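You operate a simulated robot arm through the tools that you are given. There is no shell and no other tool.

Carry out the task below with a simulated two-armed robot. There is one attempt and no reset: what you move stays moved.

JOB
On the plywood bench, fold the cloth in half, so that its two short edges meet.

It is judged by the outcome, as a careful person would: the job done as asked, and still so three seconds after it is handed in. It fails if anything else is knocked over, pushed out of place, dropped, spilled or broken. Flat cloth is picked up by pressing the open fingertips on it (5 to 10 N) and closing them slowly along it; thin cloth reads only 2 to 8 mm in the jaws.

ROBOT AND FRAMES
Two 7-joint arms with two-finger grippers on one trunk, on a base that drives. Base frame: it is fixed to the floor where the robot stands at the start and does not move with it; the origin is under the middle of the robot, x ahead of it, y to its left, z up. Units: m, rad, N and s.
The left shoulder is at the start at [0.099, 0.216, 1.091], the right one opposite. With the tool pointing down near the work surface each hand reaches from about 0.34 to 0.84 m from the robot's upright axis, wherever it stands, measured 20 degrees to its own side. Places, roughly: cloth [-2.25, -2, 0.75]; plywood bench [-1.9, -2.6, 0.8]. Payload 3.18 kg a hand.
The TCP of each hand is the grasp point between the finger pads, 0.03 m short of the fingertips. In the tool frame z runs along the fingers and y along their closing line. Largest opening 0.144 m; the body of the gripper starts 0.103 m behind the TCP.
Orientation is that of the tool frame in the base frame, as [roll, pitch, yaw] about the fixed x, y, z axes, in that order (R = Rz(yaw) Ry(pitch) Rx(roll)). With the fingers straight down and closing along the base's y, the tool's x points along the base's -x, its y along +y and its z along -z.

CONTROLS
- The arms move only by the tool apply_moves. It takes "left_steps", "right_steps" or both (then of equal length, played together; a hand with none holds still); each is a list of rows, each a list of 7 numbers: the shift along the tool's x, y, z in units of 200 mm (1.0 is 200 mm), then the turn, a rotation vector about the tool's x, y, z in units of 90 degrees (1.0 is 90 degrees), then the finger opening in cm, from 0 to 14.4. In form: [[dx, dy, dz, wx, wy, wz, gripper], ...]. A call has 1 to 20 rows; each row is the pose to reach, as a shift and turn from the pose commanded when the call began, along the tool's axes at that moment. A call with a number of a shift or a turn outside -1 to 1 is refused whole. Each row takes 0.2 s and may step no farther than 0.05 m and 0.15 rad from the row before; otherwise, or with a gripper value out of range, the whole call is refused. Where a pose cannot be reached the arm comes as near as it can. A force on the tool above 40 N (or 10 N above the force at the start of the call, whichever is more), or a blocked arm, ends the call early, and 0.2 s more pass. Each finger halts on what it meets, pressing with about 20 N; the grip force reading is that of the motor and also rises with nothing between the fingers. The clock runs only during rows and for 0.2 s after the last one: add rows that repeat a pose to give the fingers time. The reply holds the time, the measured pose of the TCP, the force on the tool along the base axes, the opening and the grip force, in the units named above and with some noise, with the torque about the TCP (base axes, N m) and any sound that the robot's microphone picked up.
- Cameras (640 x 400 px; columns grow to the right, rows downward): "scene" is now at [0.2042, 0.0081, 1.273]; the picture's right is [0.10, -1.00, 0.00], its down [-0.62, -0.06, -0.78] and it looks along [0.78, 0.08, -0.62] (base axes); focal length 257 px, centre (320, 200). "left" rides on the left gripper at [0.076, -0.016, -0.143] in its tool frame; the picture's right is [0.21, 0.98, 0.00], its down [-0.84, 0.18, -0.51] and it looks along [-0.50, 0.11, 0.86] (tool axes); focal length 218 px, centre (320, 200). "right" rides on the right gripper at [0.076, 0.016, -0.143] in its tool frame; the picture's right is [-0.21, 0.98, 0.00], its down [-0.84, -0.18, -0.51] and it looks along [-0.50, -0.11, 0.86] (tool axes); focal length 218 px, centre (320, 200). There is no depth. A picture from a camera that has moved, and an enlarged one, comes with that camera's place and axes in the base frame and with its lens.
- get_image(camera): a new picture of that camera. The clock stands still meanwhile.
- slide_trunk(by): slides the trunk up (or, below 0, down) by that many m; the arms and the scene camera ride with it, the base frame stays. It gives what a move gives, with no picture.
- drive_base(legs): drives the robot by 1 to 6 legs, each [ahead, left, turn to the left] in m, m and rad, along the robot's own axes; the way and the turn of a leg run together, so that a leg with both is an arc; at most 1.5 m and 3.142 rad a leg. The arms and the cameras ride along, it lands a little off, and it stops where it bumps. It gives what a move gives.
- head_to(pan, tilt): turns the head with the scene camera to pan (to the left, within 1.396 rad either way) and tilt (down, from -0.506 to 1.204), counted from straight ahead of the robot. It gives what a move gives.
- zoom(camera, box): a new picture of the part [left, top, right, bottom] of that camera's present view, enlarged. The clock stands still meanwhile.
- finish_job(): hands the job in; it is judged then, once.

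Nothing tells you exact positions but the pictures and the camera data. Unless the task says otherwise, let go and move clear before handing in.

The tools are called as name(argument=value, ...) on one line, values as JSON. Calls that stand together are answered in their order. apply_moves: Moves the arms, as the interface text tells. Its arguments: {"type":"object","properties":{"left_steps":{"type":"array","items":{"type":"array","items":{"type":"number"}}},"right_steps":{"type":"array","items":{"type":"array","items":{"type":"number"}}}},"required":[]} The other tools are called the same way: slide_trunk (by) slides the trunk up or down; drive_base (legs) drives the base; head_to (pan, tilt) turns the head that bears the scene camera; get_image (camera) takes a picture; zoom (camera, box) takes an enlarged picture of a part of a camera's view; finish_job () hands the job in.

At the start:

```text
clock: 0.0
left_tcp_pos: [0.5206, 0.1864, 0.9745]
left_tool_rot: [-3.141, 0.001, -3.142]
left_wrist_force: [-1.1, 0.1, -0.2]
left_ft_torque: [0.01, -0.05, -0.02]
left_gripper_width: 0.1437
left_grip_force: 0.0
right_tcp_pos: [0.4666, -0.1641, 0.9911]
right_tool_rot: [-3.142, 0.002, 3.141]
right_wrist_force: [-0.1, -0.3, 0.0]
right_ft_torque: [-0.01, -0.02, -0.01]
right_gripper_width: 0.144
right_grip_force: 0.1
trunk travel left (down, up): [-0.175, 0.194]
robot x, y, heading: [-0.0012, 0.001, -0.005]
head pan, tilt: [0.099, 0.674]
```

scene: 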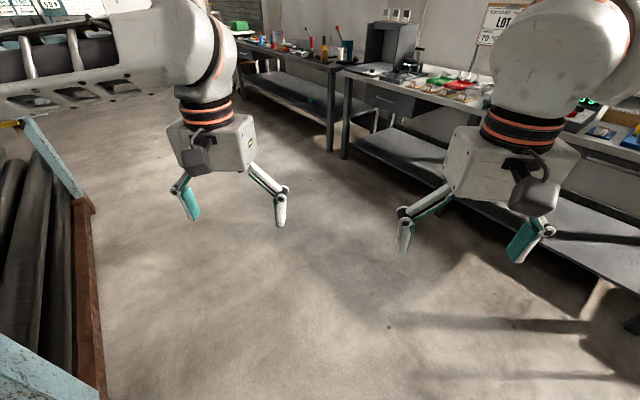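
right: 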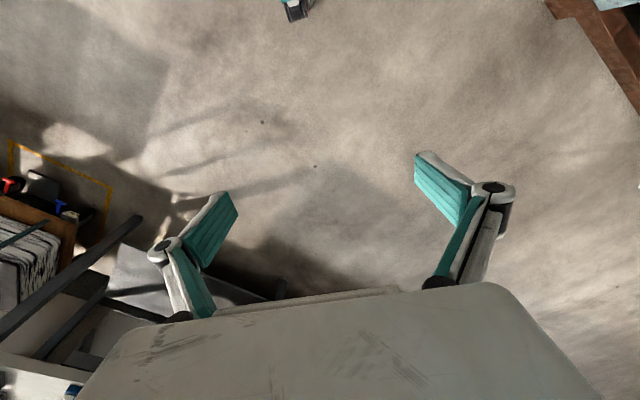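
left: 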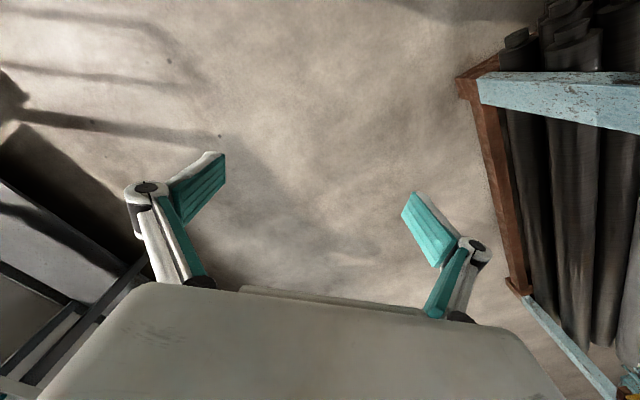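

I see an aisle with benches ahead and to the right; the cloth should be behind me to the right, around [-2.25, -2.0]. I'll look around first with the head before driving.

head_to(pan=-1.396, tilt=0.4)

get_image(camera="scene")

head_to(pan=1.396, tilt=0.4)

get_image(camera="scene")

```text
clock: 1.6
left_tcp_pos: [0.5203, 0.1867, 0.9736]
left_tool_rot: [3.14, 0.0, 3.141]
left_wrist_force: [-0.3, -1.0, 1.1]
left_ft_torque: [0.03, 0.01, 0.01]
left_gripper_width: 0.1438
left_grip_force: 0.1
right_tcp_pos: [0.4661, -0.1645, 0.9909]
right_tool_rot: [3.141, 0.001, -3.141]
right_wrist_force: [-0.1, 0.1, -0.4]
right_ft_torque: [0.01, -0.01, -0.02]
right_gripper_width: 0.1438
right_grip_force: 0.2
trunk travel left (down, up): [-0.175, 0.194]
robot x, y, heading: [0.0005, 0.0011, -0.0]
head pan, tilt: [-1.396, 0.4]
```

```text
taken
camera scene: at [0.1349, -0.0916, 1.2976], right [-0.98, -0.17, 0.0], down [-0.07, 0.38, -0.92], along [0.16, -0.91, -0.39], focal length 257 px, centre (320, 200)
```

scene: 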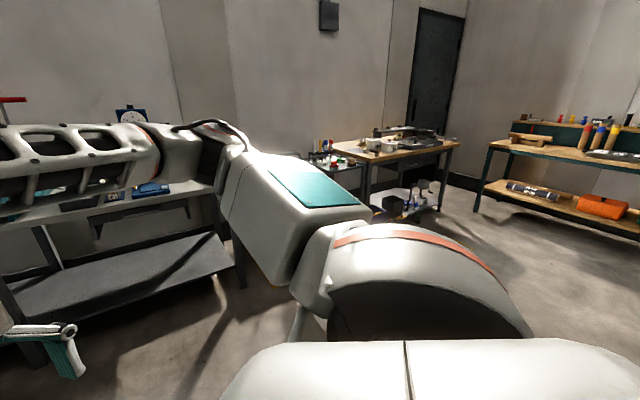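

```text
clock: 4.1
left_tcp_pos: [0.5209, 0.1866, 0.9746]
left_tool_rot: [3.14, 0.0, -3.14]
left_wrist_force: [0.8, -0.2, 0.0]
left_ft_torque: [0.0, 0.0, 0.04]
left_gripper_width: 0.1438
left_grip_force: 0.0
right_tcp_pos: [0.4664, -0.1641, 0.9913]
right_tool_rot: [-3.141, 0.001, 3.141]
right_wrist_force: [0.2, 1.1, 0.2]
right_ft_torque: [-0.01, 0.01, 0.03]
right_gripper_width: 0.1441
right_grip_force: 0.1
trunk travel left (down, up): [-0.175, 0.194]
robot x, y, heading: [0.0003, -0.0013, -0.005]
head pan, tilt: [1.396, 0.4]
```

```text
taken
camera scene: at [0.1349, 0.0908, 1.2976], right [0.98, -0.17, 0.0], down [-0.07, -0.38, -0.92], along [0.16, 0.91, -0.39], focal length 257 px, centre (320, 200)
```

scene: 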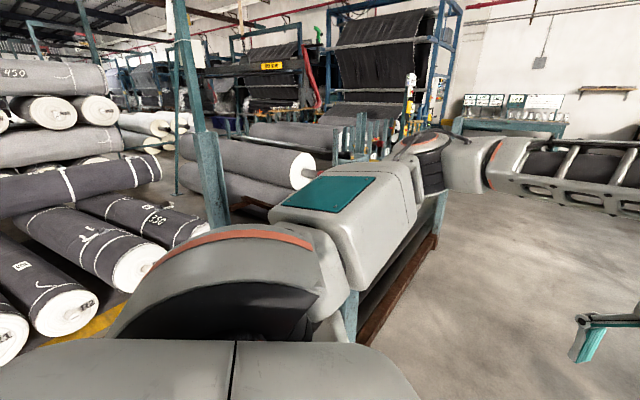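

The plywood bench with green legs is to the far right-rear. I'll turn in place toward it (clear by over a metre all round) and look.

drive_base(legs=[[0, 0, -2.0]])

head_to(pan=0, tilt=0.4)

get_image(camera="scene")

head_to(pan=-0.7, tilt=0.4)

get_image(camera="scene")

```text
clock: 9.2
left_tcp_pos: [-0.0402, -0.5509, 0.9741]
left_tool_rot: [3.141, 0.0, 1.155]
left_wrist_force: [0.5, 0.7, -0.7]
left_ft_torque: [-0.02, 0.0, 0.02]
left_gripper_width: 0.144
left_grip_force: 0.1
right_tcp_pos: [-0.3394, -0.3612, 0.9907]
right_tool_rot: [3.141, -0.001, 1.153]
right_wrist_force: [-0.3, 0.6, -0.4]
right_ft_torque: [0.01, -0.01, 0.0]
right_gripper_width: 0.1439
right_grip_force: 0.0
trunk travel left (down, up): [-0.175, 0.194]
robot x, y, heading: [0.0022, -0.0002, -1.986]
head pan, tilt: [1.396, 0.4]
```

```text
clock: 10.8
left_tcp_pos: [-0.0386, -0.5527, 0.9749]
left_tool_rot: [3.141, 0.0, 1.155]
left_wrist_force: [-0.7, -0.6, 0.1]
left_ft_torque: [-0.04, 0.01, 0.02]
left_gripper_width: 0.1441
left_grip_force: 0.1
right_tcp_pos: [-0.3387, -0.3614, 0.9902]
right_tool_rot: [3.141, -0.001, 1.153]
right_wrist_force: [0.6, -0.4, 0.3]
right_ft_torque: [-0.04, -0.02, 0.0]
right_gripper_width: 0.1439
right_grip_force: 0.0
trunk travel left (down, up): [-0.175, 0.194]
robot x, y, heading: [0.0006, 0.0005, -1.987]
head pan, tilt: [0.0, 0.4]
```

```text
taken
camera scene: at [-0.0846, -0.1932, 1.2976], right [-0.91, 0.4, 0.0], down [0.16, 0.36, -0.92], along [-0.37, -0.84, -0.39], focal length 257 px, centre (320, 200)
```

scene: 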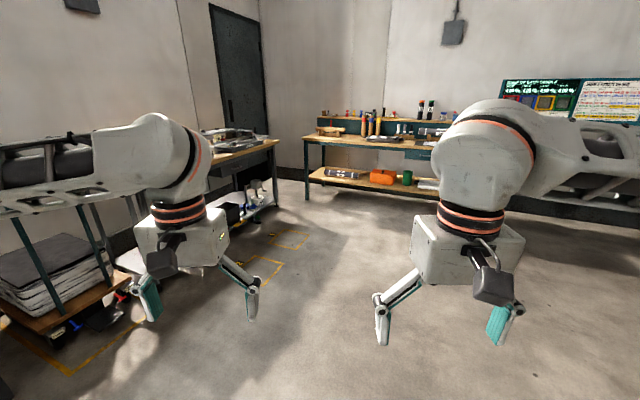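

```text
clock: 11.8
left_tcp_pos: [-0.04, -0.5519, 0.9743]
left_tool_rot: [3.141, 0.0, 1.156]
left_wrist_force: [-1.0, 0.8, 0.7]
left_ft_torque: [0.0, -0.03, -0.02]
left_gripper_width: 0.1441
left_grip_force: 0.0
right_tcp_pos: [-0.3382, -0.3613, 0.991]
right_tool_rot: [3.141, 0.0, 1.153]
right_wrist_force: [0.2, 0.0, 0.0]
right_ft_torque: [0.0, -0.05, -0.02]
right_gripper_width: 0.1441
right_grip_force: 0.1
trunk travel left (down, up): [-0.175, 0.194]
robot x, y, heading: [-0.0005, -0.0016, -1.985]
head pan, tilt: [-0.7, 0.4]
```

```text
taken
camera scene: at [-0.1304, -0.1492, 1.2976], right [-0.44, 0.9, 0.0], down [0.35, 0.17, -0.92], along [-0.83, -0.41, -0.39], focal length 257 px, centre (320, 200)
```

scene: 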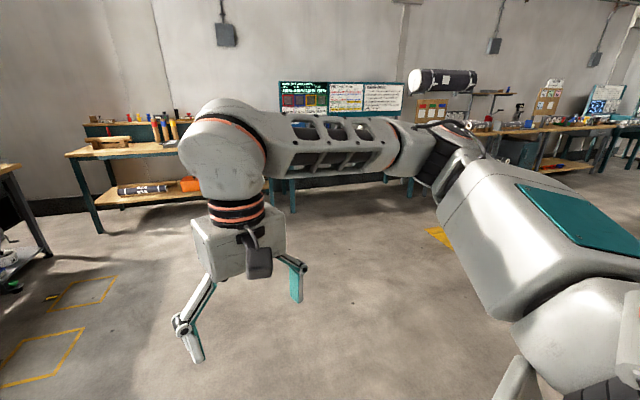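

The plywood bench faces me diagonally (front edge roughly from [-1.1,-3.0] to [-2.0,-2.0] and beyond). I'll turn square to it and look for the cloth with a better view.

drive_base(legs=[[0, 0, -0.43]])

head_to(pan=0, tilt=0.3)

get_image(camera="scene")

zoom(camera="scene", box=[200, 100, 440, 250])

```text
clock: 13.5
left_tcp_pos: [-0.268, -0.4848, 0.9754]
left_tool_rot: [3.141, 0.0, 0.725]
left_wrist_force: [-0.6, -0.8, -0.5]
left_ft_torque: [-0.02, -0.01, 0.02]
left_gripper_width: 0.1442
left_grip_force: 0.1
right_tcp_pos: [-0.4589, -0.1849, 0.9909]
right_tool_rot: [-3.14, 0.0, 0.723]
right_wrist_force: [-0.3, -0.1, 0.2]
right_ft_torque: [-0.01, -0.03, 0.0]
right_gripper_width: 0.1443
right_grip_force: 0.1
trunk travel left (down, up): [-0.175, 0.194]
robot x, y, heading: [0.0033, -0.0012, -2.416]
head pan, tilt: [-0.7, 0.4]
```

```text
clock: 14.6
left_tcp_pos: [-0.2669, -0.4847, 0.9752]
left_tool_rot: [-3.141, -0.002, 0.724]
left_wrist_force: [-0.4, 0.6, -0.6]
left_ft_torque: [0.0, 0.02, 0.02]
left_gripper_width: 0.1439
left_grip_force: 0.1
right_tcp_pos: [-0.46, -0.1853, 0.9908]
right_tool_rot: [3.141, -0.002, 0.723]
right_wrist_force: [-1.0, -0.1, -1.1]
right_ft_torque: [0.02, -0.01, -0.01]
right_gripper_width: 0.1439
right_grip_force: 0.0
trunk travel left (down, up): [-0.175, 0.194]
robot x, y, heading: [0.0022, -0.0001, -2.422]
head pan, tilt: [0.0, 0.3]
```

```text
taken
camera scene: at [-0.158, -0.1403, 1.3069], right [-0.66, 0.75, 0.0], down [0.22, 0.2, -0.96], along [-0.72, -0.63, -0.3], focal length 257 px, centre (320, 200)
```

scene: 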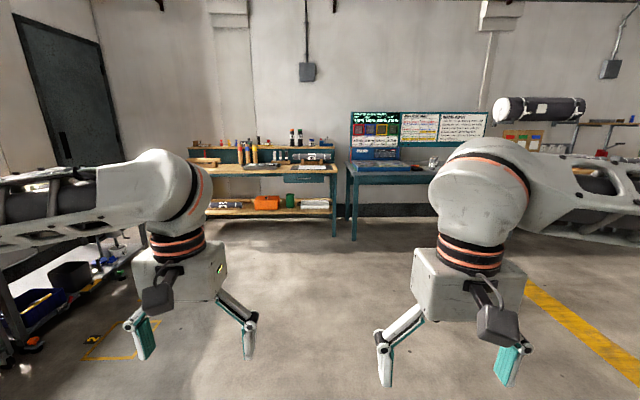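

```text
2.67 times, centred on (320, 175) of scene
camera zoom: at [-0.158, -0.1403, 1.3069], right [-0.66, 0.75, 0.0], down [0.22, 0.2, -0.96], along [-0.72, -0.63, -0.3], focal length 686 px, centre (320, 267)
```

zoom: 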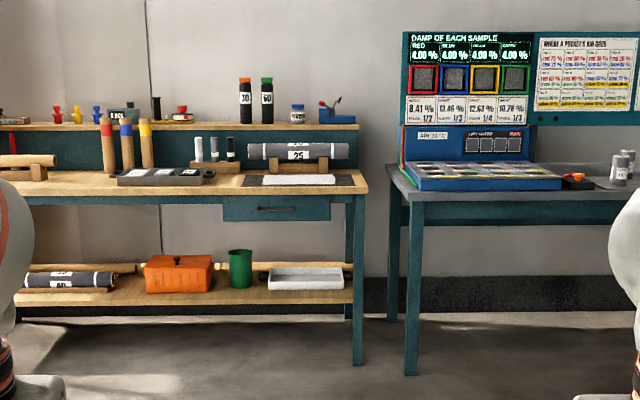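

The white cloth lies on a dark mat at the right end of the plywood bench, near its front edge, with a roll on stands behind it. I'll drive 1.4 m ahead and look again.

drive_base(legs=[[1.4, 0, 0]])

head_to(pan=0, tilt=0.4)

get_image(camera="scene")

zoom(camera="scene", box=[200, 100, 440, 250])

```text
clock: 21.5
left_tcp_pos: [-1.3157, -1.4082, 0.975]
left_tool_rot: [-3.142, 0.0, 0.721]
left_wrist_force: [0.3, 0.5, 0.1]
left_ft_torque: [-0.02, 0.03, 0.02]
left_gripper_width: 0.144
left_grip_force: 0.2
right_tcp_pos: [-1.5074, -1.109, 0.9914]
right_tool_rot: [3.141, -0.001, 0.72]
right_wrist_force: [0.0, -1.1, 0.1]
right_ft_torque: [-0.05, 0.01, -0.01]
right_gripper_width: 0.1441
right_grip_force: 0.1
trunk travel left (down, up): [-0.175, 0.194]
robot x, y, heading: [-1.0487, -0.9264, -2.422]
head pan, tilt: [0.0, 0.3]
```

```text
clock: 22.2
left_tcp_pos: [-1.317, -1.4084, 0.9751]
left_tool_rot: [-3.141, 0.0, 0.722]
left_wrist_force: [0.3, 0.7, 0.3]
left_ft_torque: [0.03, 0.0, 0.01]
left_gripper_width: 0.1439
left_grip_force: 0.1
right_tcp_pos: [-1.5071, -1.1094, 0.9906]
right_tool_rot: [-3.141, 0.0, 0.722]
right_wrist_force: [-0.4, -0.1, 0.8]
right_ft_torque: [0.04, 0.01, -0.03]
right_gripper_width: 0.1439
right_grip_force: 0.1
trunk travel left (down, up): [-0.175, 0.194]
robot x, y, heading: [-1.0453, -0.9217, -2.419]
head pan, tilt: [0.0, 0.4]
```

```text
taken
camera scene: at [-1.2061, -1.0637, 1.2977], right [-0.66, 0.75, 0.0], down [0.29, 0.26, -0.92], along [-0.69, -0.61, -0.39], focal length 257 px, centre (320, 200)
```

scene: 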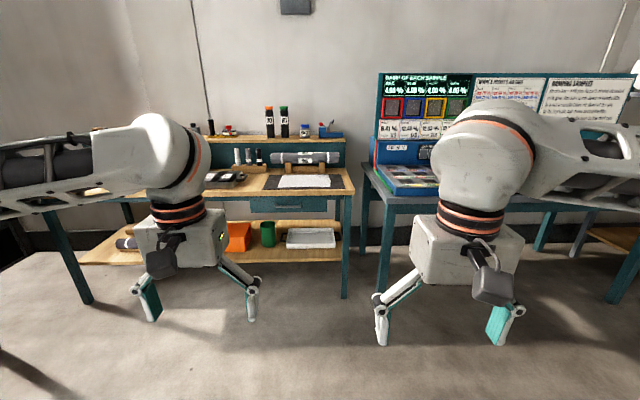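

```text
2.67 times, centred on (320, 175) of scene
camera zoom: at [-1.2061, -1.0637, 1.2977], right [-0.66, 0.75, 0.0], down [0.29, 0.26, -0.92], along [-0.69, -0.61, -0.39], focal length 686 px, centre (320, 267)
```

zoom: 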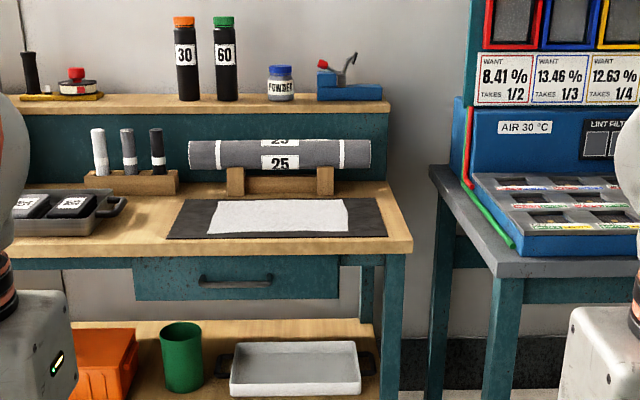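

The cloth is about 0.33 × 0.26 m with its short edges at its left and right ends, and the bench top is at about z = 0.745. I'll drive closer (0.85 m ahead, 0.12 m left) and look down to see the base clearance.

drive_base(legs=[[0.85, 0.12, 0]])

head_to(pan=0, tilt=0.5)

get_image(camera="scene")

head_to(pan=0, tilt=1.2)

get_image(camera="scene")

```text
clock: 26.8
left_tcp_pos: [-1.8807, -2.0621, 0.9747]
left_tool_rot: [-3.141, -0.001, 0.719]
left_wrist_force: [-0.6, -1.3, 0.7]
left_ft_torque: [0.02, 0.0, 0.0]
left_gripper_width: 0.1438
left_grip_force: 0.1
right_tcp_pos: [-2.0716, -1.7612, 0.9916]
right_tool_rot: [-3.14, 0.0, 0.718]
right_wrist_force: [0.1, 0.0, 0.8]
right_ft_torque: [0.01, -0.01, 0.01]
right_gripper_width: 0.1438
right_grip_force: 0.0
trunk travel left (down, up): [-0.175, 0.194]
robot x, y, heading: [-1.6158, -1.5819, -2.423]
head pan, tilt: [0.0, 0.4]
```

```text
clock: 27.4
left_tcp_pos: [-1.8806, -2.0617, 0.9752]
left_tool_rot: [-3.141, -0.001, 0.72]
left_wrist_force: [0.8, 0.0, -0.2]
left_ft_torque: [0.0, 0.01, 0.06]
left_gripper_width: 0.1437
left_grip_force: 0.2
right_tcp_pos: [-2.0723, -1.7615, 0.9909]
right_tool_rot: [-3.141, -0.001, 0.717]
right_wrist_force: [0.7, -0.4, 0.1]
right_ft_torque: [-0.02, 0.01, 0.01]
right_gripper_width: 0.144
right_grip_force: 0.2
trunk travel left (down, up): [-0.175, 0.194]
robot x, y, heading: [-1.6079, -1.5745, -2.425]
head pan, tilt: [0.0, 0.499]
```

```text
taken
camera scene: at [-1.7685, -1.7158, 1.2885], right [-0.66, 0.75, 0.0], down [0.36, 0.31, -0.88], along [-0.66, -0.58, -0.48], focal length 257 px, centre (320, 200)
```

scene: 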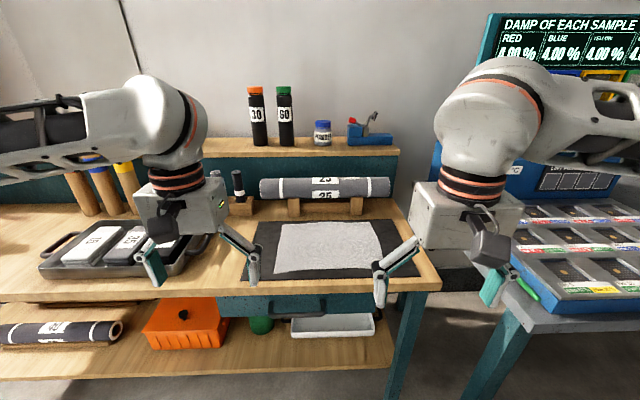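

```text
clock: 28.5
left_tcp_pos: [-1.8821, -2.0601, 0.9743]
left_tool_rot: [-3.141, -0.001, 0.719]
left_wrist_force: [-0.2, 0.3, -0.7]
left_ft_torque: [0.03, 0.01, -0.02]
left_gripper_width: 0.144
left_grip_force: 0.1
right_tcp_pos: [-2.0718, -1.7617, 0.9909]
right_tool_rot: [3.141, 0.0, 0.717]
right_wrist_force: [0.5, 0.2, -0.5]
right_ft_torque: [-0.01, 0.02, 0.01]
right_gripper_width: 0.144
right_grip_force: 0.1
trunk travel left (down, up): [-0.175, 0.194]
robot x, y, heading: [-1.6115, -1.5829, -2.424]
head pan, tilt: [0.0, 1.201]
```

```text
taken
camera scene: at [-1.7422, -1.6928, 1.2348], right [-0.66, 0.75, 0.0], down [0.7, 0.61, -0.36], along [-0.27, -0.24, -0.93], focal length 257 px, centre (320, 200)
```

scene: 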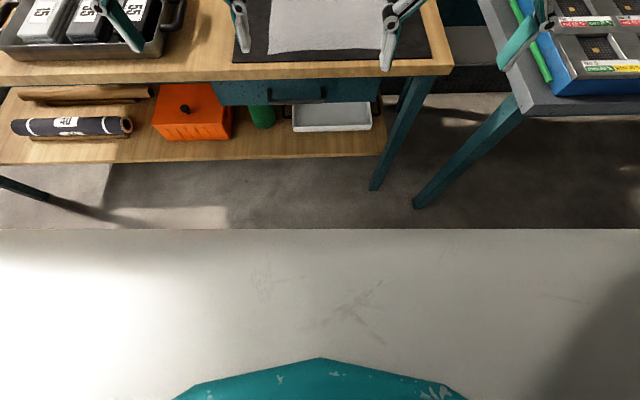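

I can see the base deck below me and the bench front about 0.73 m from my axis. I'll raise the trunk: that lifts the hands clear over the bench and gives parallax to find the base's front edge.

slide_trunk(by=0.19)

get_image(camera="scene")

```text
clock: 30.6
left_tcp_pos: [-1.8809, -2.0612, 1.1637]
left_tool_rot: [3.141, 0.001, 0.719]
left_wrist_force: [-1.0, 1.2, -0.7]
left_ft_torque: [0.0, 0.0, 0.01]
left_gripper_width: 0.1442
left_grip_force: 0.0
right_tcp_pos: [-2.0716, -1.7609, 1.1807]
right_tool_rot: [-3.141, 0.0, 0.718]
right_wrist_force: [0.4, -1.2, 0.3]
right_ft_torque: [0.01, 0.02, -0.01]
right_gripper_width: 0.1438
right_grip_force: 0.0
trunk travel left (down, up): [-0.365, 0.004]
robot x, y, heading: [-1.6109, -1.5794, -2.424]
head pan, tilt: [0.0, 1.201]
```

```text
taken
camera scene: at [-1.6839, -1.6419, 1.4298], right [-0.66, 0.75, 0.0], down [0.7, 0.61, -0.36], along [-0.27, -0.24, -0.93], focal length 257 px, centre (320, 200)
```

scene: 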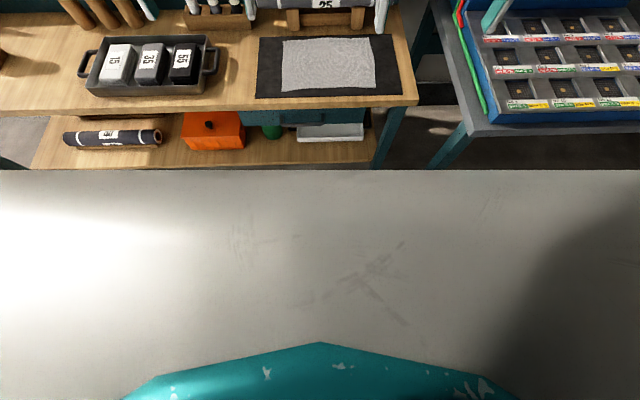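

The hands are now above the bench items. To see the front of my base, I'll tilt the left hand so its camera looks back down toward the floor between me and the bench.

apply_moves(left_steps=[[0, 0, 0, 0, 0.09, 0, 14.4], [0, 0, 0, 0, 0.18, 0, 14.4], [0, 0, 0, 0, 0.27, 0, 14.4], [0, 0, 0, 0, 0.36, 0, 14.4], [0, 0, 0, 0, 0.45, 0, 14.4], [0, 0, 0, 0, 0.54, 0, 14.4], [0, 0, 0, 0, 0.6, 0, 14.4]])

get_image(camera="left")

```text
clock: 32.2
left_tcp_pos: [-1.8816, -2.06, 1.1637]
left_tool_rot: [3.142, -0.282, 0.718]
left_wrist_force: [1.1, -0.4, 1.2]
left_ft_torque: [0.05, -0.03, 0.0]
left_gripper_width: 0.1442
left_grip_force: 0.1
left hand out of reach, approached as far as the arm can: row 3, 4, 5, 6, 7
right_tcp_pos: [-2.0721, -1.7612, 1.1815]
right_tool_rot: [-3.141, -0.001, 0.717]
right_wrist_force: [0.2, -0.6, -0.2]
right_ft_torque: [0.01, -0.01, -0.03]
right_gripper_width: 0.1441
right_grip_force: 0.1
trunk travel left (down, up): [-0.365, 0.004]
robot x, y, heading: [-1.6137, -1.5817, -2.422]
head pan, tilt: [0.0, 1.201]
```

```text
taken
camera left: at [-1.8666, -2.0262, 1.3232], right [0.8, -0.6, 0.06], down [-0.6, -0.76, 0.25], along [-0.11, -0.24, -0.97], focal length 218 px, centre (320, 200)
```

left: 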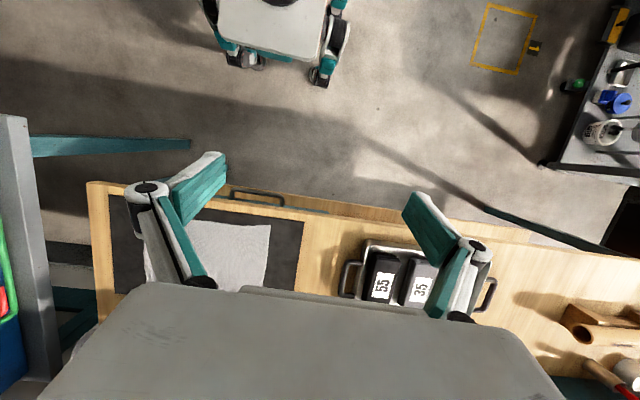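

The base front is only about 0.2 m ahead of my axis, so there is ample room. I'll level the left hand and drive 0.28 m forward, putting the cloth at 0.50–0.74 m from the axis.

apply_moves(left_steps=[[0, 0, 0, 0, -0.09, 0, 14.4], [0, 0, 0, 0, -0.18, 0, 14.4], [0, 0, 0, 0, -0.27, 0, 14.4], [0, 0, 0, 0, -0.36, 0, 14.4], [0, 0, 0, 0, -0.45, 0, 14.4], [0, 0, 0, 0, -0.54, 0, 14.4], [0, 0, 0, 0, -0.6, 0, 14.4]])

drive_base(legs=[[0.28, 0, 0]])

head_to(pan=0, tilt=0.8)

get_image(camera="scene")

get_image(camera="left")

get_image(camera="right")

```text
clock: 33.8
left_tcp_pos: [-1.8819, -2.0614, 1.1644]
left_tool_rot: [-3.14, 0.663, 0.721]
left_wrist_force: [0.1, -1.7, -0.2]
left_ft_torque: [-0.04, 0.02, 0.03]
left_gripper_width: 0.1439
left_grip_force: 0.1
right_tcp_pos: [-2.0718, -1.7601, 1.1811]
right_tool_rot: [3.141, 0.001, 0.719]
right_wrist_force: [-0.1, -0.3, -0.1]
right_ft_torque: [0.0, 0.01, -0.03]
right_gripper_width: 0.1443
right_grip_force: 0.1
trunk travel left (down, up): [-0.365, 0.004]
robot x, y, heading: [-1.6111, -1.5794, -2.427]
head pan, tilt: [0.0, 1.201]
```

```text
clock: 35.8
left_tcp_pos: [-2.0949, -2.2474, 1.1638]
left_tool_rot: [-3.141, 0.66, 0.718]
left_wrist_force: [-0.8, -0.8, 0.0]
left_ft_torque: [0.05, -0.01, -0.02]
left_gripper_width: 0.1439
left_grip_force: 0.0
right_tcp_pos: [-2.2845, -1.9483, 1.1815]
right_tool_rot: [3.14, 0.0, 0.719]
right_wrist_force: [-0.4, 0.2, -0.7]
right_ft_torque: [0.01, 0.0, -0.02]
right_gripper_width: 0.1441
right_grip_force: 0.0
trunk travel left (down, up): [-0.365, 0.004]
robot x, y, heading: [-1.8282, -1.7644, -2.427]
head pan, tilt: [0.0, 1.201]
```

```text
clock: 36.6
left_tcp_pos: [-2.0956, -2.2457, 1.1655]
left_tool_rot: [3.141, 0.66, 0.719]
left_wrist_force: [0.2, 0.2, 0.7]
left_ft_torque: [0.0, -0.01, -0.03]
left_gripper_width: 0.1439
left_grip_force: 0.0
right_tcp_pos: [-2.285, -1.9465, 1.1795]
right_tool_rot: [3.14, 0.001, 0.718]
right_wrist_force: [-0.1, -0.6, 0.1]
right_ft_torque: [-0.01, 0.04, 0.04]
right_gripper_width: 0.1439
right_grip_force: 0.1
trunk travel left (down, up): [-0.365, 0.004]
robot x, y, heading: [-1.8255, -1.7642, -2.429]
head pan, tilt: [0.0, 0.799]
```

```text
taken
camera scene: at [-1.9155, -1.8441, 1.4576], right [-0.66, 0.75, 0.0], down [0.54, 0.47, -0.7], along [-0.52, -0.46, -0.72], focal length 257 px, centre (320, 200)
```

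scene: 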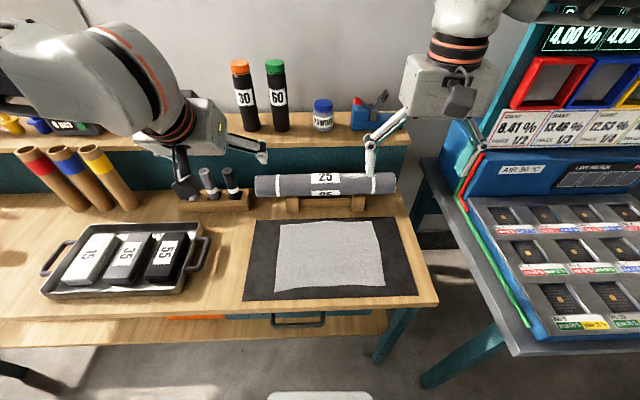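

```text
taken
camera left: at [-1.9942, -2.1367, 1.2308], right [0.77, -0.63, -0.13], down [-0.15, -0.37, 0.92], along [-0.62, -0.69, -0.38], focal length 218 px, centre (320, 200)
```

left: 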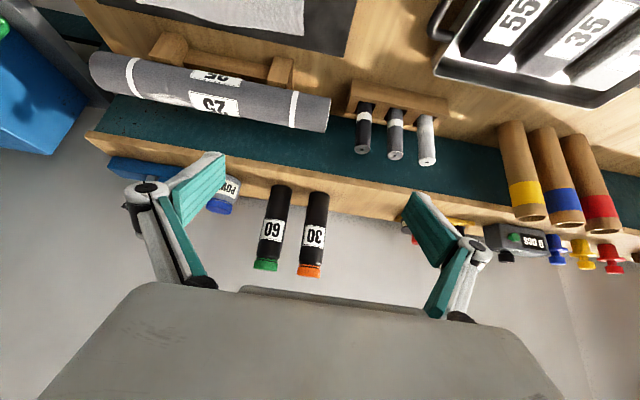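

```text
taken
camera right: at [-2.2167, -1.9083, 1.3239], right [0.49, -0.87, 0.0], down [-0.75, -0.42, 0.51], along [-0.44, -0.25, -0.86], focal length 218 px, centre (320, 200)
```

right: 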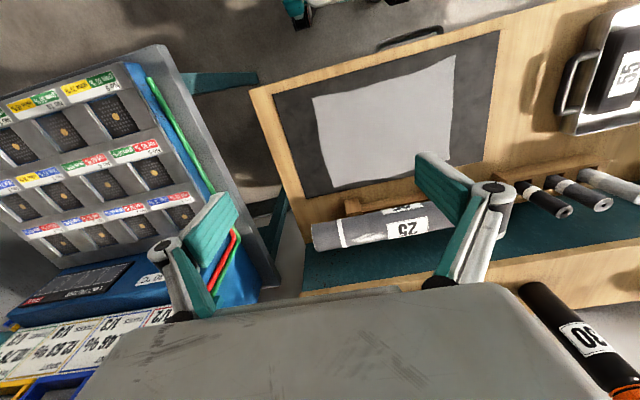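

The base is in position. I'll level the left hand (it over-rotated, fingers pointing forward but well clear) and zoom in on the cloth for its corners.

apply_moves(left_steps=[[0, 0, 0, 0, 0.09, 0, 14.4], [0, 0, 0, 0, 0.18, 0, 14.4], [0, 0, 0, 0, 0.27, 0, 14.4], [0, 0, 0, 0, 0.36, 0, 14.4], [0, 0, 0, 0, 0.42, 0, 14.4]])

zoom(camera="scene", box=[230, 190, 430, 315])

```text
clock: 37.8
left_tcp_pos: [-2.0954, -2.2472, 1.164]
left_tool_rot: [-3.14, 0.0, 0.717]
left_wrist_force: [-0.3, -0.5, 1.2]
left_ft_torque: [-0.01, 0.0, -0.02]
left_gripper_width: 0.1442
left_grip_force: 0.1
right_tcp_pos: [-2.2859, -1.9479, 1.1813]
right_tool_rot: [3.141, -0.001, 0.718]
right_wrist_force: [-1.4, -0.4, 0.0]
right_ft_torque: [0.01, -0.01, 0.0]
right_gripper_width: 0.144
right_grip_force: 0.1
trunk travel left (down, up): [-0.365, 0.004]
robot x, y, heading: [-1.8244, -1.7647, -2.421]
head pan, tilt: [0.0, 0.799]
```

```text
3.20 times, centred on (330, 252) of scene
camera zoom: at [-1.9159, -1.8442, 1.4576], right [-0.66, 0.75, 0.0], down [0.54, 0.47, -0.7], along [-0.53, -0.46, -0.72], focal length 823 px, centre (288, 32)
```

zoom: 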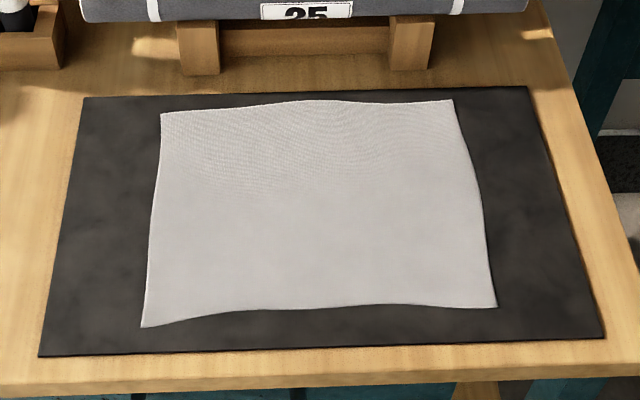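

The cloth is about 0.32 × 0.24 m: right-hand corners near [-2.40,-2.09] (far) and [-2.22,-1.93] (near). Plan: grip the right short edge with both hands (left hand near corner, right hand far corner) and carry it in an arc onto the left short edge. First I'll lower the trunk and narrow the fingers.

slide_trunk(by=-0.19)

apply_moves(left_steps=[[0, 0, 0, 0, 0, 0, 9], [0, 0, 0, 0, 0, 0, 5], [0, 0, 0, 0, 0, 0, 5]], right_steps=[[0, 0, 0, 0, 0, 0, 9], [0, 0, 0, 0, 0, 0, 5], [0, 0, 0, 0, 0, 0, 5]])

get_image(camera="right")

get_image(camera="left")

get_image(camera="scene")

```text
clock: 39.9
left_tcp_pos: [-2.0943, -2.2456, 0.975]
left_tool_rot: [-3.14, 0.004, 0.717]
left_wrist_force: [-0.1, 0.8, 0.6]
left_ft_torque: [0.03, 0.03, -0.01]
left_gripper_width: 0.1439
left_grip_force: 0.1
right_tcp_pos: [-2.284, -1.947, 0.9929]
right_tool_rot: [3.141, 0.002, 0.719]
right_wrist_force: [-0.1, -0.3, -0.8]
right_ft_torque: [-0.03, 0.02, 0.0]
right_gripper_width: 0.1439
right_grip_force: 0.0
trunk travel left (down, up): [-0.175, 0.194]
robot x, y, heading: [-1.8253, -1.7628, -2.427]
head pan, tilt: [0.0, 0.799]
```

```text
clock: 40.7
left_tcp_pos: [-2.0953, -2.2462, 0.9745]
left_tool_rot: [-3.141, 0.001, 0.72]
left_wrist_force: [0.0, 0.4, -0.3]
left_ft_torque: [0.02, -0.01, 0.01]
left_gripper_width: 0.0498
left_grip_force: 0.1
right_tcp_pos: [-2.2848, -1.9478, 0.9904]
right_tool_rot: [3.141, 0.0, 0.718]
right_wrist_force: [-0.8, 0.0, -0.4]
right_ft_torque: [-0.04, 0.05, 0.02]
right_gripper_width: 0.0502
right_grip_force: 0.0
trunk travel left (down, up): [-0.175, 0.194]
robot x, y, heading: [-1.827, -1.7658, -2.424]
head pan, tilt: [0.0, 0.799]
```

```text
taken
camera right: at [-2.2168, -1.9083, 1.1339], right [0.49, -0.87, 0.0], down [-0.75, -0.42, 0.51], along [-0.44, -0.25, -0.86], focal length 218 px, centre (320, 200)
```

right: 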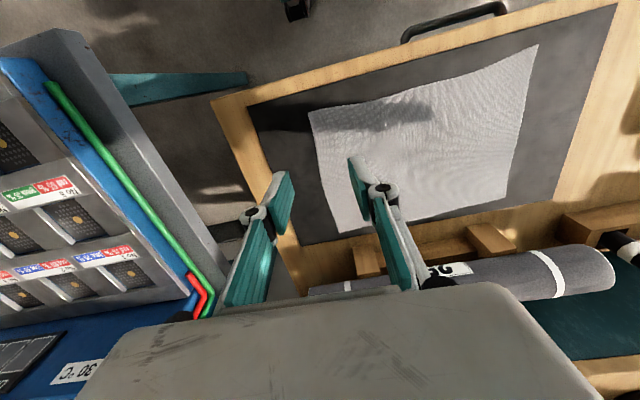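

```text
taken
camera left: at [-2.048, -2.1837, 1.1176], right [0.8, -0.6, 0.0], down [-0.52, -0.69, 0.51], along [-0.31, -0.41, -0.86], focal length 218 px, centre (320, 200)
```

left: 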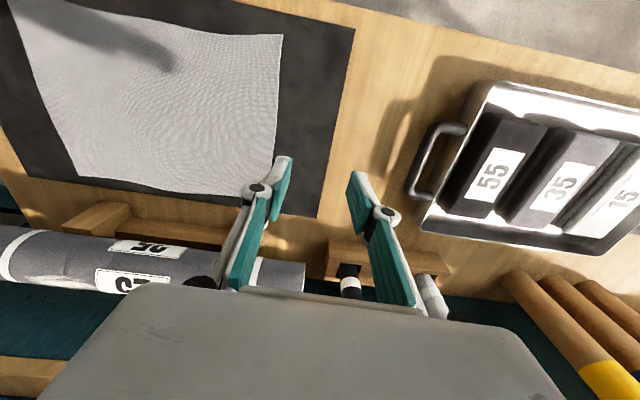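

```text
taken
camera scene: at [-1.974, -1.8951, 1.2625], right [-0.66, 0.75, 0.0], down [0.54, 0.47, -0.7], along [-0.53, -0.46, -0.72], focal length 257 px, centre (320, 200)
```

scene: 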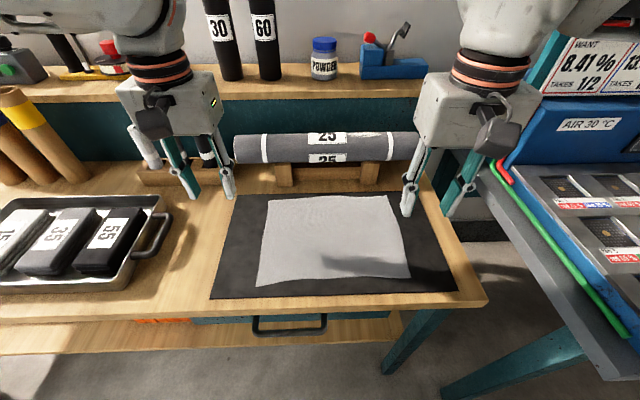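

Comparing the views, the cloth surface is nearer z ≈ 0.80, with the right edge running from about (F 2.97) to (F 3.20) ahead along my heading and cloth size about 0.30 × 0.22 m. I'll move the right hand forward over the far right corner first, at the present height.

apply_moves(right_steps=[[-0.2, -0.01, 0, 0, 0, 0, 5], [-0.4, -0.02, 0, 0, 0, 0, 5], [-0.6, -0.03, 0, 0, 0, 0, 5], [-0.815, -0.035, 0, 0, 0, 0, 5], [-0.815, -0.035, 0, 0, 0, 0, 5]])

apply_moves(left_steps=[[0.08, -0.2, 0, 0, 0, 0, 5], [0.16, -0.4, 0, 0, 0, 0, 5], [0.24, -0.6, 0, 0, 0, 0, 5], [0.305, -0.8, 0, 0, 0, 0, 5], [0.305, -0.95, 0, 0, 0, 0, 5], [0.305, -0.95, 0, 0, 0, 0, 5]])

get_image(camera="scene")

get_image(camera="right")

get_image(camera="left")

```text
clock: 41.9
left_tcp_pos: [-2.0955, -2.2455, 0.9756]
left_tool_rot: [3.14, 0.001, 0.717]
left_wrist_force: [-0.3, -0.1, 0.3]
left_ft_torque: [-0.02, 0.0, 0.0]
left_gripper_width: 0.05
left_grip_force: 0.0
right_tcp_pos: [-2.4106, -2.0482, 0.9905]
right_tool_rot: [-3.141, 0.001, 0.718]
right_wrist_force: [-0.2, -0.2, -0.2]
right_ft_torque: [-0.01, -0.01, -0.02]
right_gripper_width: 0.05
right_grip_force: 0.0
trunk travel left (down, up): [-0.175, 0.194]
robot x, y, heading: [-1.8274, -1.7652, -2.422]
head pan, tilt: [0.0, 0.799]
```

```text
clock: 43.3
left_tcp_pos: [-2.1717, -2.0632, 0.9728]
left_tool_rot: [-3.138, 0.002, 0.718]
left_wrist_force: [0.2, -0.1, -0.3]
left_ft_torque: [0.0, 0.0, 0.0]
left_gripper_width: 0.0499
left_grip_force: 0.1
right_tcp_pos: [-2.4089, -2.0481, 0.9911]
right_tool_rot: [3.141, 0.001, 0.717]
right_wrist_force: [0.5, 0.7, -0.5]
right_ft_torque: [0.02, 0.03, -0.02]
right_gripper_width: 0.0501
right_grip_force: 0.0
trunk travel left (down, up): [-0.175, 0.194]
robot x, y, heading: [-1.8243, -1.765, -2.425]
head pan, tilt: [0.0, 0.799]
```

```text
taken
camera scene: at [-1.9736, -1.8953, 1.2625], right [-0.66, 0.75, 0.0], down [0.54, 0.47, -0.7], along [-0.53, -0.46, -0.72], focal length 257 px, centre (320, 200)
```

scene: 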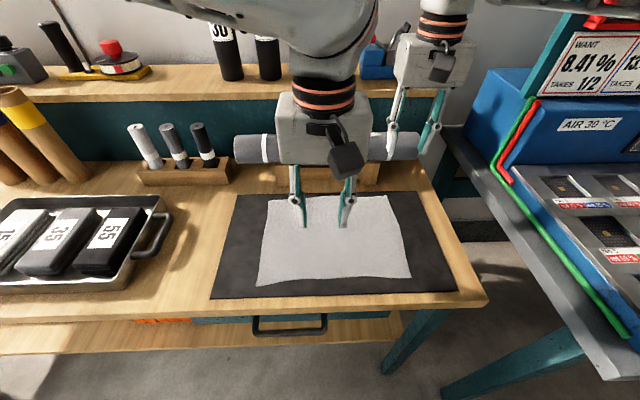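

```text
taken
camera right: at [-2.3425, -2.009, 1.1342], right [0.49, -0.87, 0.0], down [-0.75, -0.42, 0.51], along [-0.44, -0.25, -0.86], focal length 218 px, centre (320, 200)
```

right: 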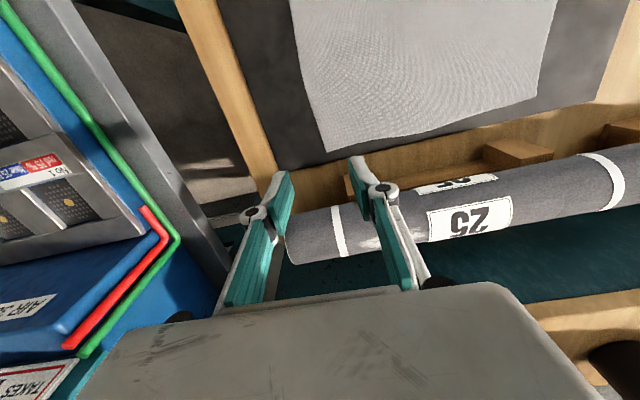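

```text
taken
camera left: at [-2.1262, -1.9999, 1.117], right [0.8, -0.6, 0.0], down [-0.51, -0.69, 0.51], along [-0.31, -0.41, -0.86], focal length 218 px, centre (320, 200)
```

left: 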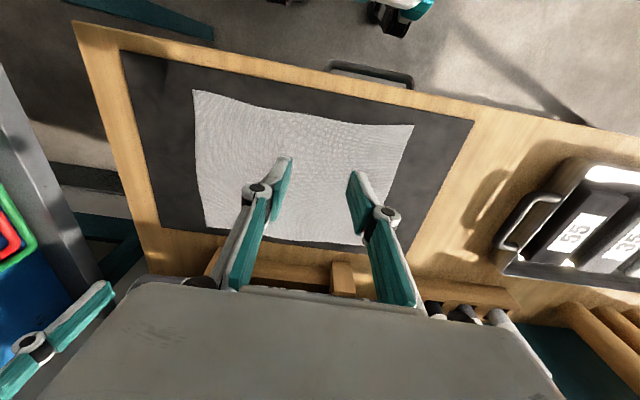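

Both hands are above the cloth; the right edge runs at L ≈ -0.048. I'll move the left hand over the near right corner and bring both down to about 15–20 mm above the surface.

apply_moves(left_steps=[[0, -0.2, 0, 0, 0, 0, 5], [0, -0.4, 0, 0, 0, 0, 5], [0, -0.6, 0, 0, 0, 0, 5], [0, -0.8, 0, 0, 0, 0, 5], [0, -0.87, 0, 0, 0, 0, 5], [0, -0.87, 0, 0, 0, 0, 5]])

apply_moves(right_steps=[[0, -0.02, 0.15, 0, 0, 0, 5], [0, -0.03, 0.3, 0, 0, 0, 5], [0, -0.03, 0.45, 0, 0, 0, 5], [0, -0.03, 0.6, 0, 0, 0, 5], [0, -0.03, 0.68, 0, 0, 0, 5], [0, -0.03, 0.68, 0, 0, 0, 5]], left_steps=[[0, 0, 0.15, 0, 0, 0, 5], [0, 0, 0.3, 0, 0, 0, 5], [0, 0, 0.45, 0, 0, 0, 5], [0, 0, 0.55, 0, 0, 0, 5], [0, 0, 0.6, 0, 0, 0, 5], [0, 0, 0.6, 0, 0, 0, 5]])

get_image(camera="scene")

get_image(camera="right")

get_image(camera="left")

```text
clock: 44.4
left_tcp_pos: [-2.2858, -1.9656, 0.9993]
left_tool_rot: [-3.081, -0.02, 0.769]
left_wrist_force: [8.4, 7.3, -9.8]
left_ft_torque: [-0.83, 0.84, -0.09]
left_gripper_width: 0.0502
left_grip_force: 0.1
right_tcp_pos: [-2.4165, -2.0492, 0.9975]
right_tool_rot: [3.134, 0.014, 0.703]
right_wrist_force: [-8.0, -8.1, 10.8]
right_ft_torque: [1.61, -2.07, -0.27]
right_gripper_width: 0.05
right_grip_force: 0.0
trunk travel left (down, up): [-0.175, 0.194]
robot x, y, heading: [-1.8258, -1.7634, -2.427]
head pan, tilt: [0.0, 0.799]
stopped in row 5 (left hand): the force on the tool passed its limit at 62 N (the readings are from after the stop); the commanded pose is now the measured one
```

```text
clock: 45.1
left_tcp_pos: [-2.2922, -1.9631, 0.9526]
left_tool_rot: [-3.049, -0.01, 0.773]
left_wrist_force: [3.5, -0.1, 1.9]
left_ft_torque: [-0.15, 0.55, 0.08]
left_gripper_width: 0.05
left_grip_force: 0.0
right_tcp_pos: [-2.4228, -2.046, 0.9311]
right_tool_rot: [3.135, 0.017, 0.7]
right_wrist_force: [-4.0, -0.6, -2.1]
right_ft_torque: [0.07, -0.41, 0.12]
right_gripper_width: 0.0502
right_grip_force: 0.0
trunk travel left (down, up): [-0.175, 0.194]
robot x, y, heading: [-1.8289, -1.7613, -2.423]
head pan, tilt: [0.0, 0.799]
stopped in row 3 (right hand): the force on the tool passed its limit at 43 N (the readings are from after the stop); the commanded pose is now the measured one
```

```text
taken
camera scene: at [-1.974, -1.8952, 1.2625], right [-0.66, 0.75, 0.0], down [0.54, 0.47, -0.7], along [-0.53, -0.46, -0.72], focal length 257 px, centre (320, 200)
```

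scene: 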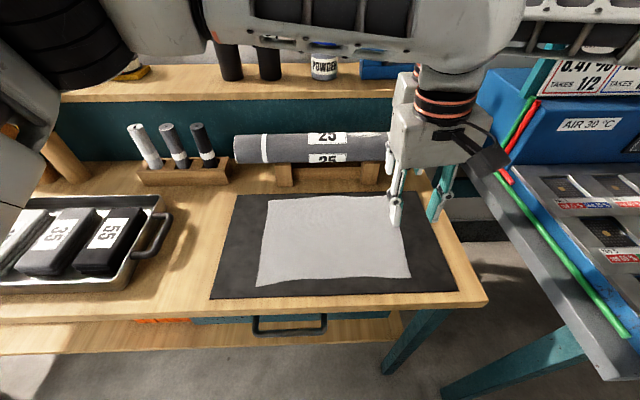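

```text
taken
camera right: at [-2.3533, -2.0056, 1.0741], right [0.47, -0.88, 0.01], down [-0.76, -0.4, 0.52], along [-0.45, -0.25, -0.85], focal length 218 px, centre (320, 200)
```

right: 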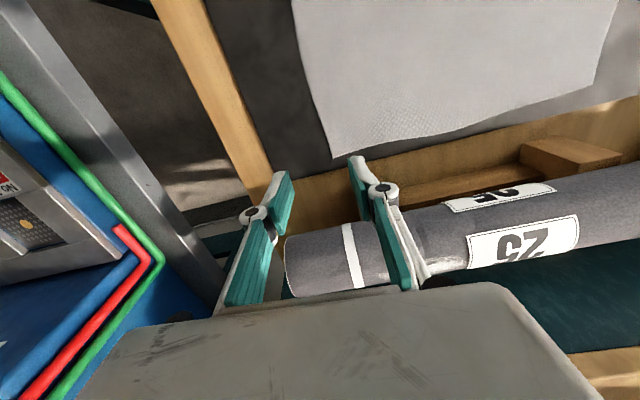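

```text
taken
camera left: at [-2.2402, -1.9083, 1.0977], right [0.83, -0.55, -0.09], down [-0.45, -0.75, 0.48], along [-0.33, -0.36, -0.87], focal length 218 px, centre (320, 200)
```

left: 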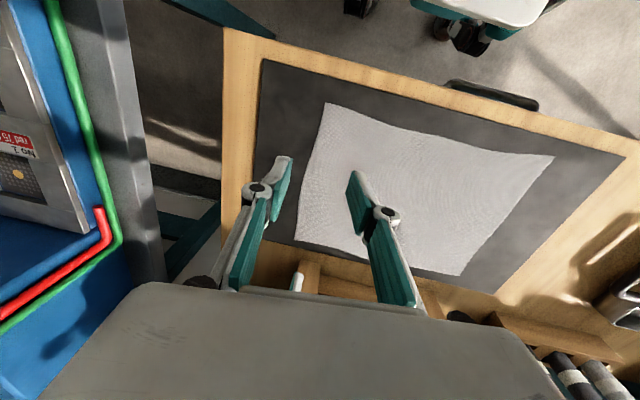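

The two hands touched (left gripper body against the right wrist camera); the cloth and bench items look untouched. I'll back the left hand out to the left and re-level it, then work the right hand first and later bring the left in tilted back and farther from the right.

apply_moves(left_steps=[[0.05, 0.15, -0.05, 0, 0, 0, 5], [0.1, 0.38, -0.1, -0.03, 0, 0.02, 5], [0.1, 0.6, -0.1, -0.06, -0.005, 0.035, 5], [0.1, 0.8, -0.1, -0.06, -0.005, 0.035, 5], [0.1, 0.8, -0.1, -0.06, -0.005, 0.035, 5]])

apply_moves(right_steps=[[0, 0, 0, 0.004, 0.011, -0.011, 5], [0, 0.01, 0.15, 0.004, 0.011, -0.011, 5], [0, 0.01, 0.3, 0.004, 0.011, -0.011, 5], [0, 0.01, 0.38, 0.004, 0.011, -0.011, 5], [0, 0.01, 0.38, 0.004, 0.011, -0.011, 5]])

get_image(camera="scene")

get_image(camera="right")

get_image(camera="left")

```text
clock: 46.3
left_tcp_pos: [-2.1652, -2.0635, 0.957]
left_tool_rot: [3.138, 0.001, 0.715]
left_wrist_force: [-0.8, 1.0, -0.2]
left_ft_torque: [-0.01, 0.0, 0.0]
left_gripper_width: 0.05
left_grip_force: 0.0
right_tcp_pos: [-2.4224, -2.0443, 0.9321]
right_tool_rot: [3.134, 0.016, 0.7]
right_wrist_force: [-0.4, 0.0, -0.4]
right_ft_torque: [-0.01, -0.02, 0.0]
right_gripper_width: 0.0498
right_grip_force: 0.1
trunk travel left (down, up): [-0.175, 0.194]
robot x, y, heading: [-1.8246, -1.7665, -2.425]
head pan, tilt: [0.0, 0.799]
```

```text
clock: 47.5
left_tcp_pos: [-2.1636, -2.0648, 0.9572]
left_tool_rot: [3.139, 0.0, 0.714]
left_wrist_force: [-0.3, 0.5, -1.6]
left_ft_torque: [0.03, 0.03, -0.02]
left_gripper_width: 0.0499
left_grip_force: 0.0
right_tcp_pos: [-2.4224, -2.0476, 0.855]
right_tool_rot: [-3.141, -0.002, 0.717]
right_wrist_force: [-1.2, 0.1, -0.2]
right_ft_torque: [-0.01, -0.02, 0.0]
right_gripper_width: 0.0497
right_grip_force: 0.0
trunk travel left (down, up): [-0.175, 0.194]
robot x, y, heading: [-1.8219, -1.7627, -2.427]
head pan, tilt: [0.0, 0.799]
```

```text
taken
camera scene: at [-1.9739, -1.895, 1.2626], right [-0.66, 0.75, 0.0], down [0.54, 0.47, -0.7], along [-0.53, -0.46, -0.72], focal length 257 px, centre (320, 200)
```

scene: 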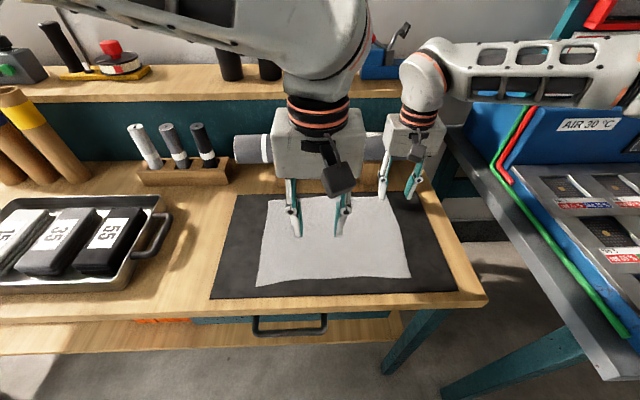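

```text
taken
camera right: at [-2.3537, -2.0091, 0.999], right [0.49, -0.87, 0.0], down [-0.75, -0.42, 0.51], along [-0.44, -0.25, -0.86], focal length 218 px, centre (320, 200)
```

right: 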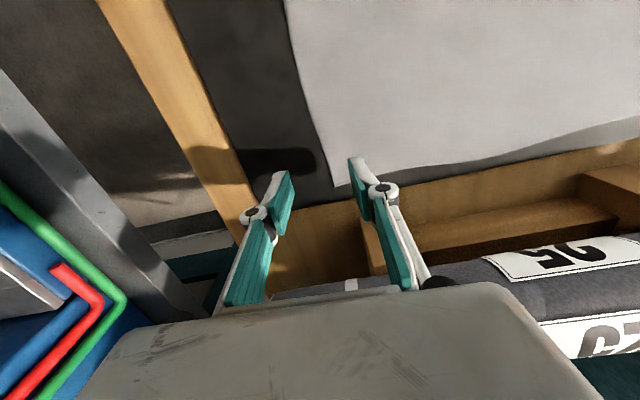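

```text
taken
camera left: at [-2.1182, -2.0002, 1.101], right [0.8, -0.6, 0.0], down [-0.52, -0.69, 0.51], along [-0.3, -0.41, -0.86], focal length 218 px, centre (320, 200)
```

left: 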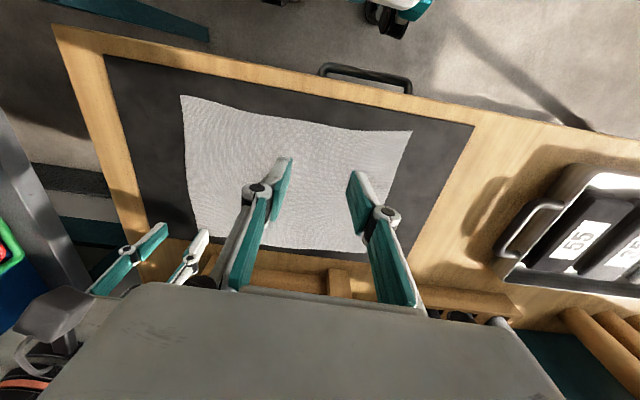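

The left hand is clear and the right hand sits just above the far right corner. I'll nudge it 7 mm left so one finger is on the cloth and the other just off the edge, then lower in small steps to feel contact.

apply_moves(right_steps=[[0, 0.035, 0.04, 0, 0, 0, 5], [0, 0.035, 0.085, 0, 0, 0, 5], [0, 0.035, 0.085, 0, 0, 0, 5]])

apply_moves(right_steps=[[0, 0, 0.01, 0, 0, 0, 5], [0, 0, 0.02, 0, 0, 0, 5]])

get_image(camera="right")

```text
clock: 48.3
left_tcp_pos: [-2.164, -2.0634, 0.957]
left_tool_rot: [3.138, 0.001, 0.716]
left_wrist_force: [0.1, 0.0, 0.5]
left_ft_torque: [0.04, 0.0, 0.03]
left_gripper_width: 0.0496
left_grip_force: 0.0
right_tcp_pos: [-2.4172, -2.0536, 0.8384]
right_tool_rot: [3.141, -0.002, 0.717]
right_wrist_force: [-0.1, 0.0, -0.7]
right_ft_torque: [-0.01, 0.02, -0.02]
right_gripper_width: 0.0499
right_grip_force: 0.2
trunk travel left (down, up): [-0.175, 0.194]
robot x, y, heading: [-1.8272, -1.7615, -2.421]
head pan, tilt: [0.0, 0.799]
```

```text
clock: 48.9
left_tcp_pos: [-2.1641, -2.0626, 0.9562]
left_tool_rot: [3.138, -0.001, 0.716]
left_wrist_force: [-0.9, 0.9, 0.4]
left_ft_torque: [0.0, 0.0, 0.0]
left_gripper_width: 0.0497
left_grip_force: 0.0
right_tcp_pos: [-2.4165, -2.054, 0.8345]
right_tool_rot: [3.14, -0.002, 0.718]
right_wrist_force: [0.5, 0.6, -0.4]
right_ft_torque: [0.0, 0.0, -0.01]
right_gripper_width: 0.0499
right_grip_force: 0.0
trunk travel left (down, up): [-0.175, 0.194]
robot x, y, heading: [-1.8228, -1.7628, -2.424]
head pan, tilt: [0.0, 0.799]
```

```text
taken
camera right: at [-2.3495, -2.0145, 0.9782], right [0.49, -0.87, 0.0], down [-0.75, -0.42, 0.51], along [-0.44, -0.25, -0.86], focal length 218 px, centre (320, 200)
```

right: 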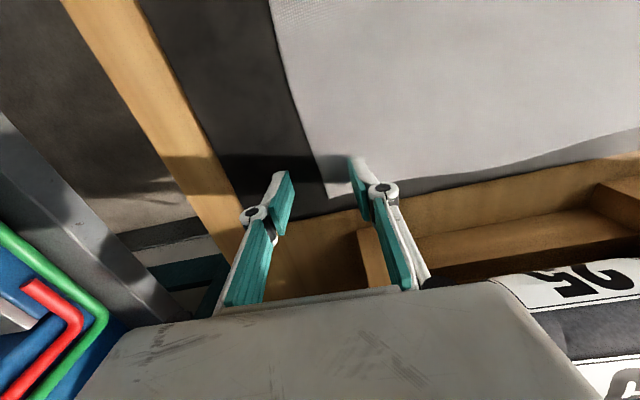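

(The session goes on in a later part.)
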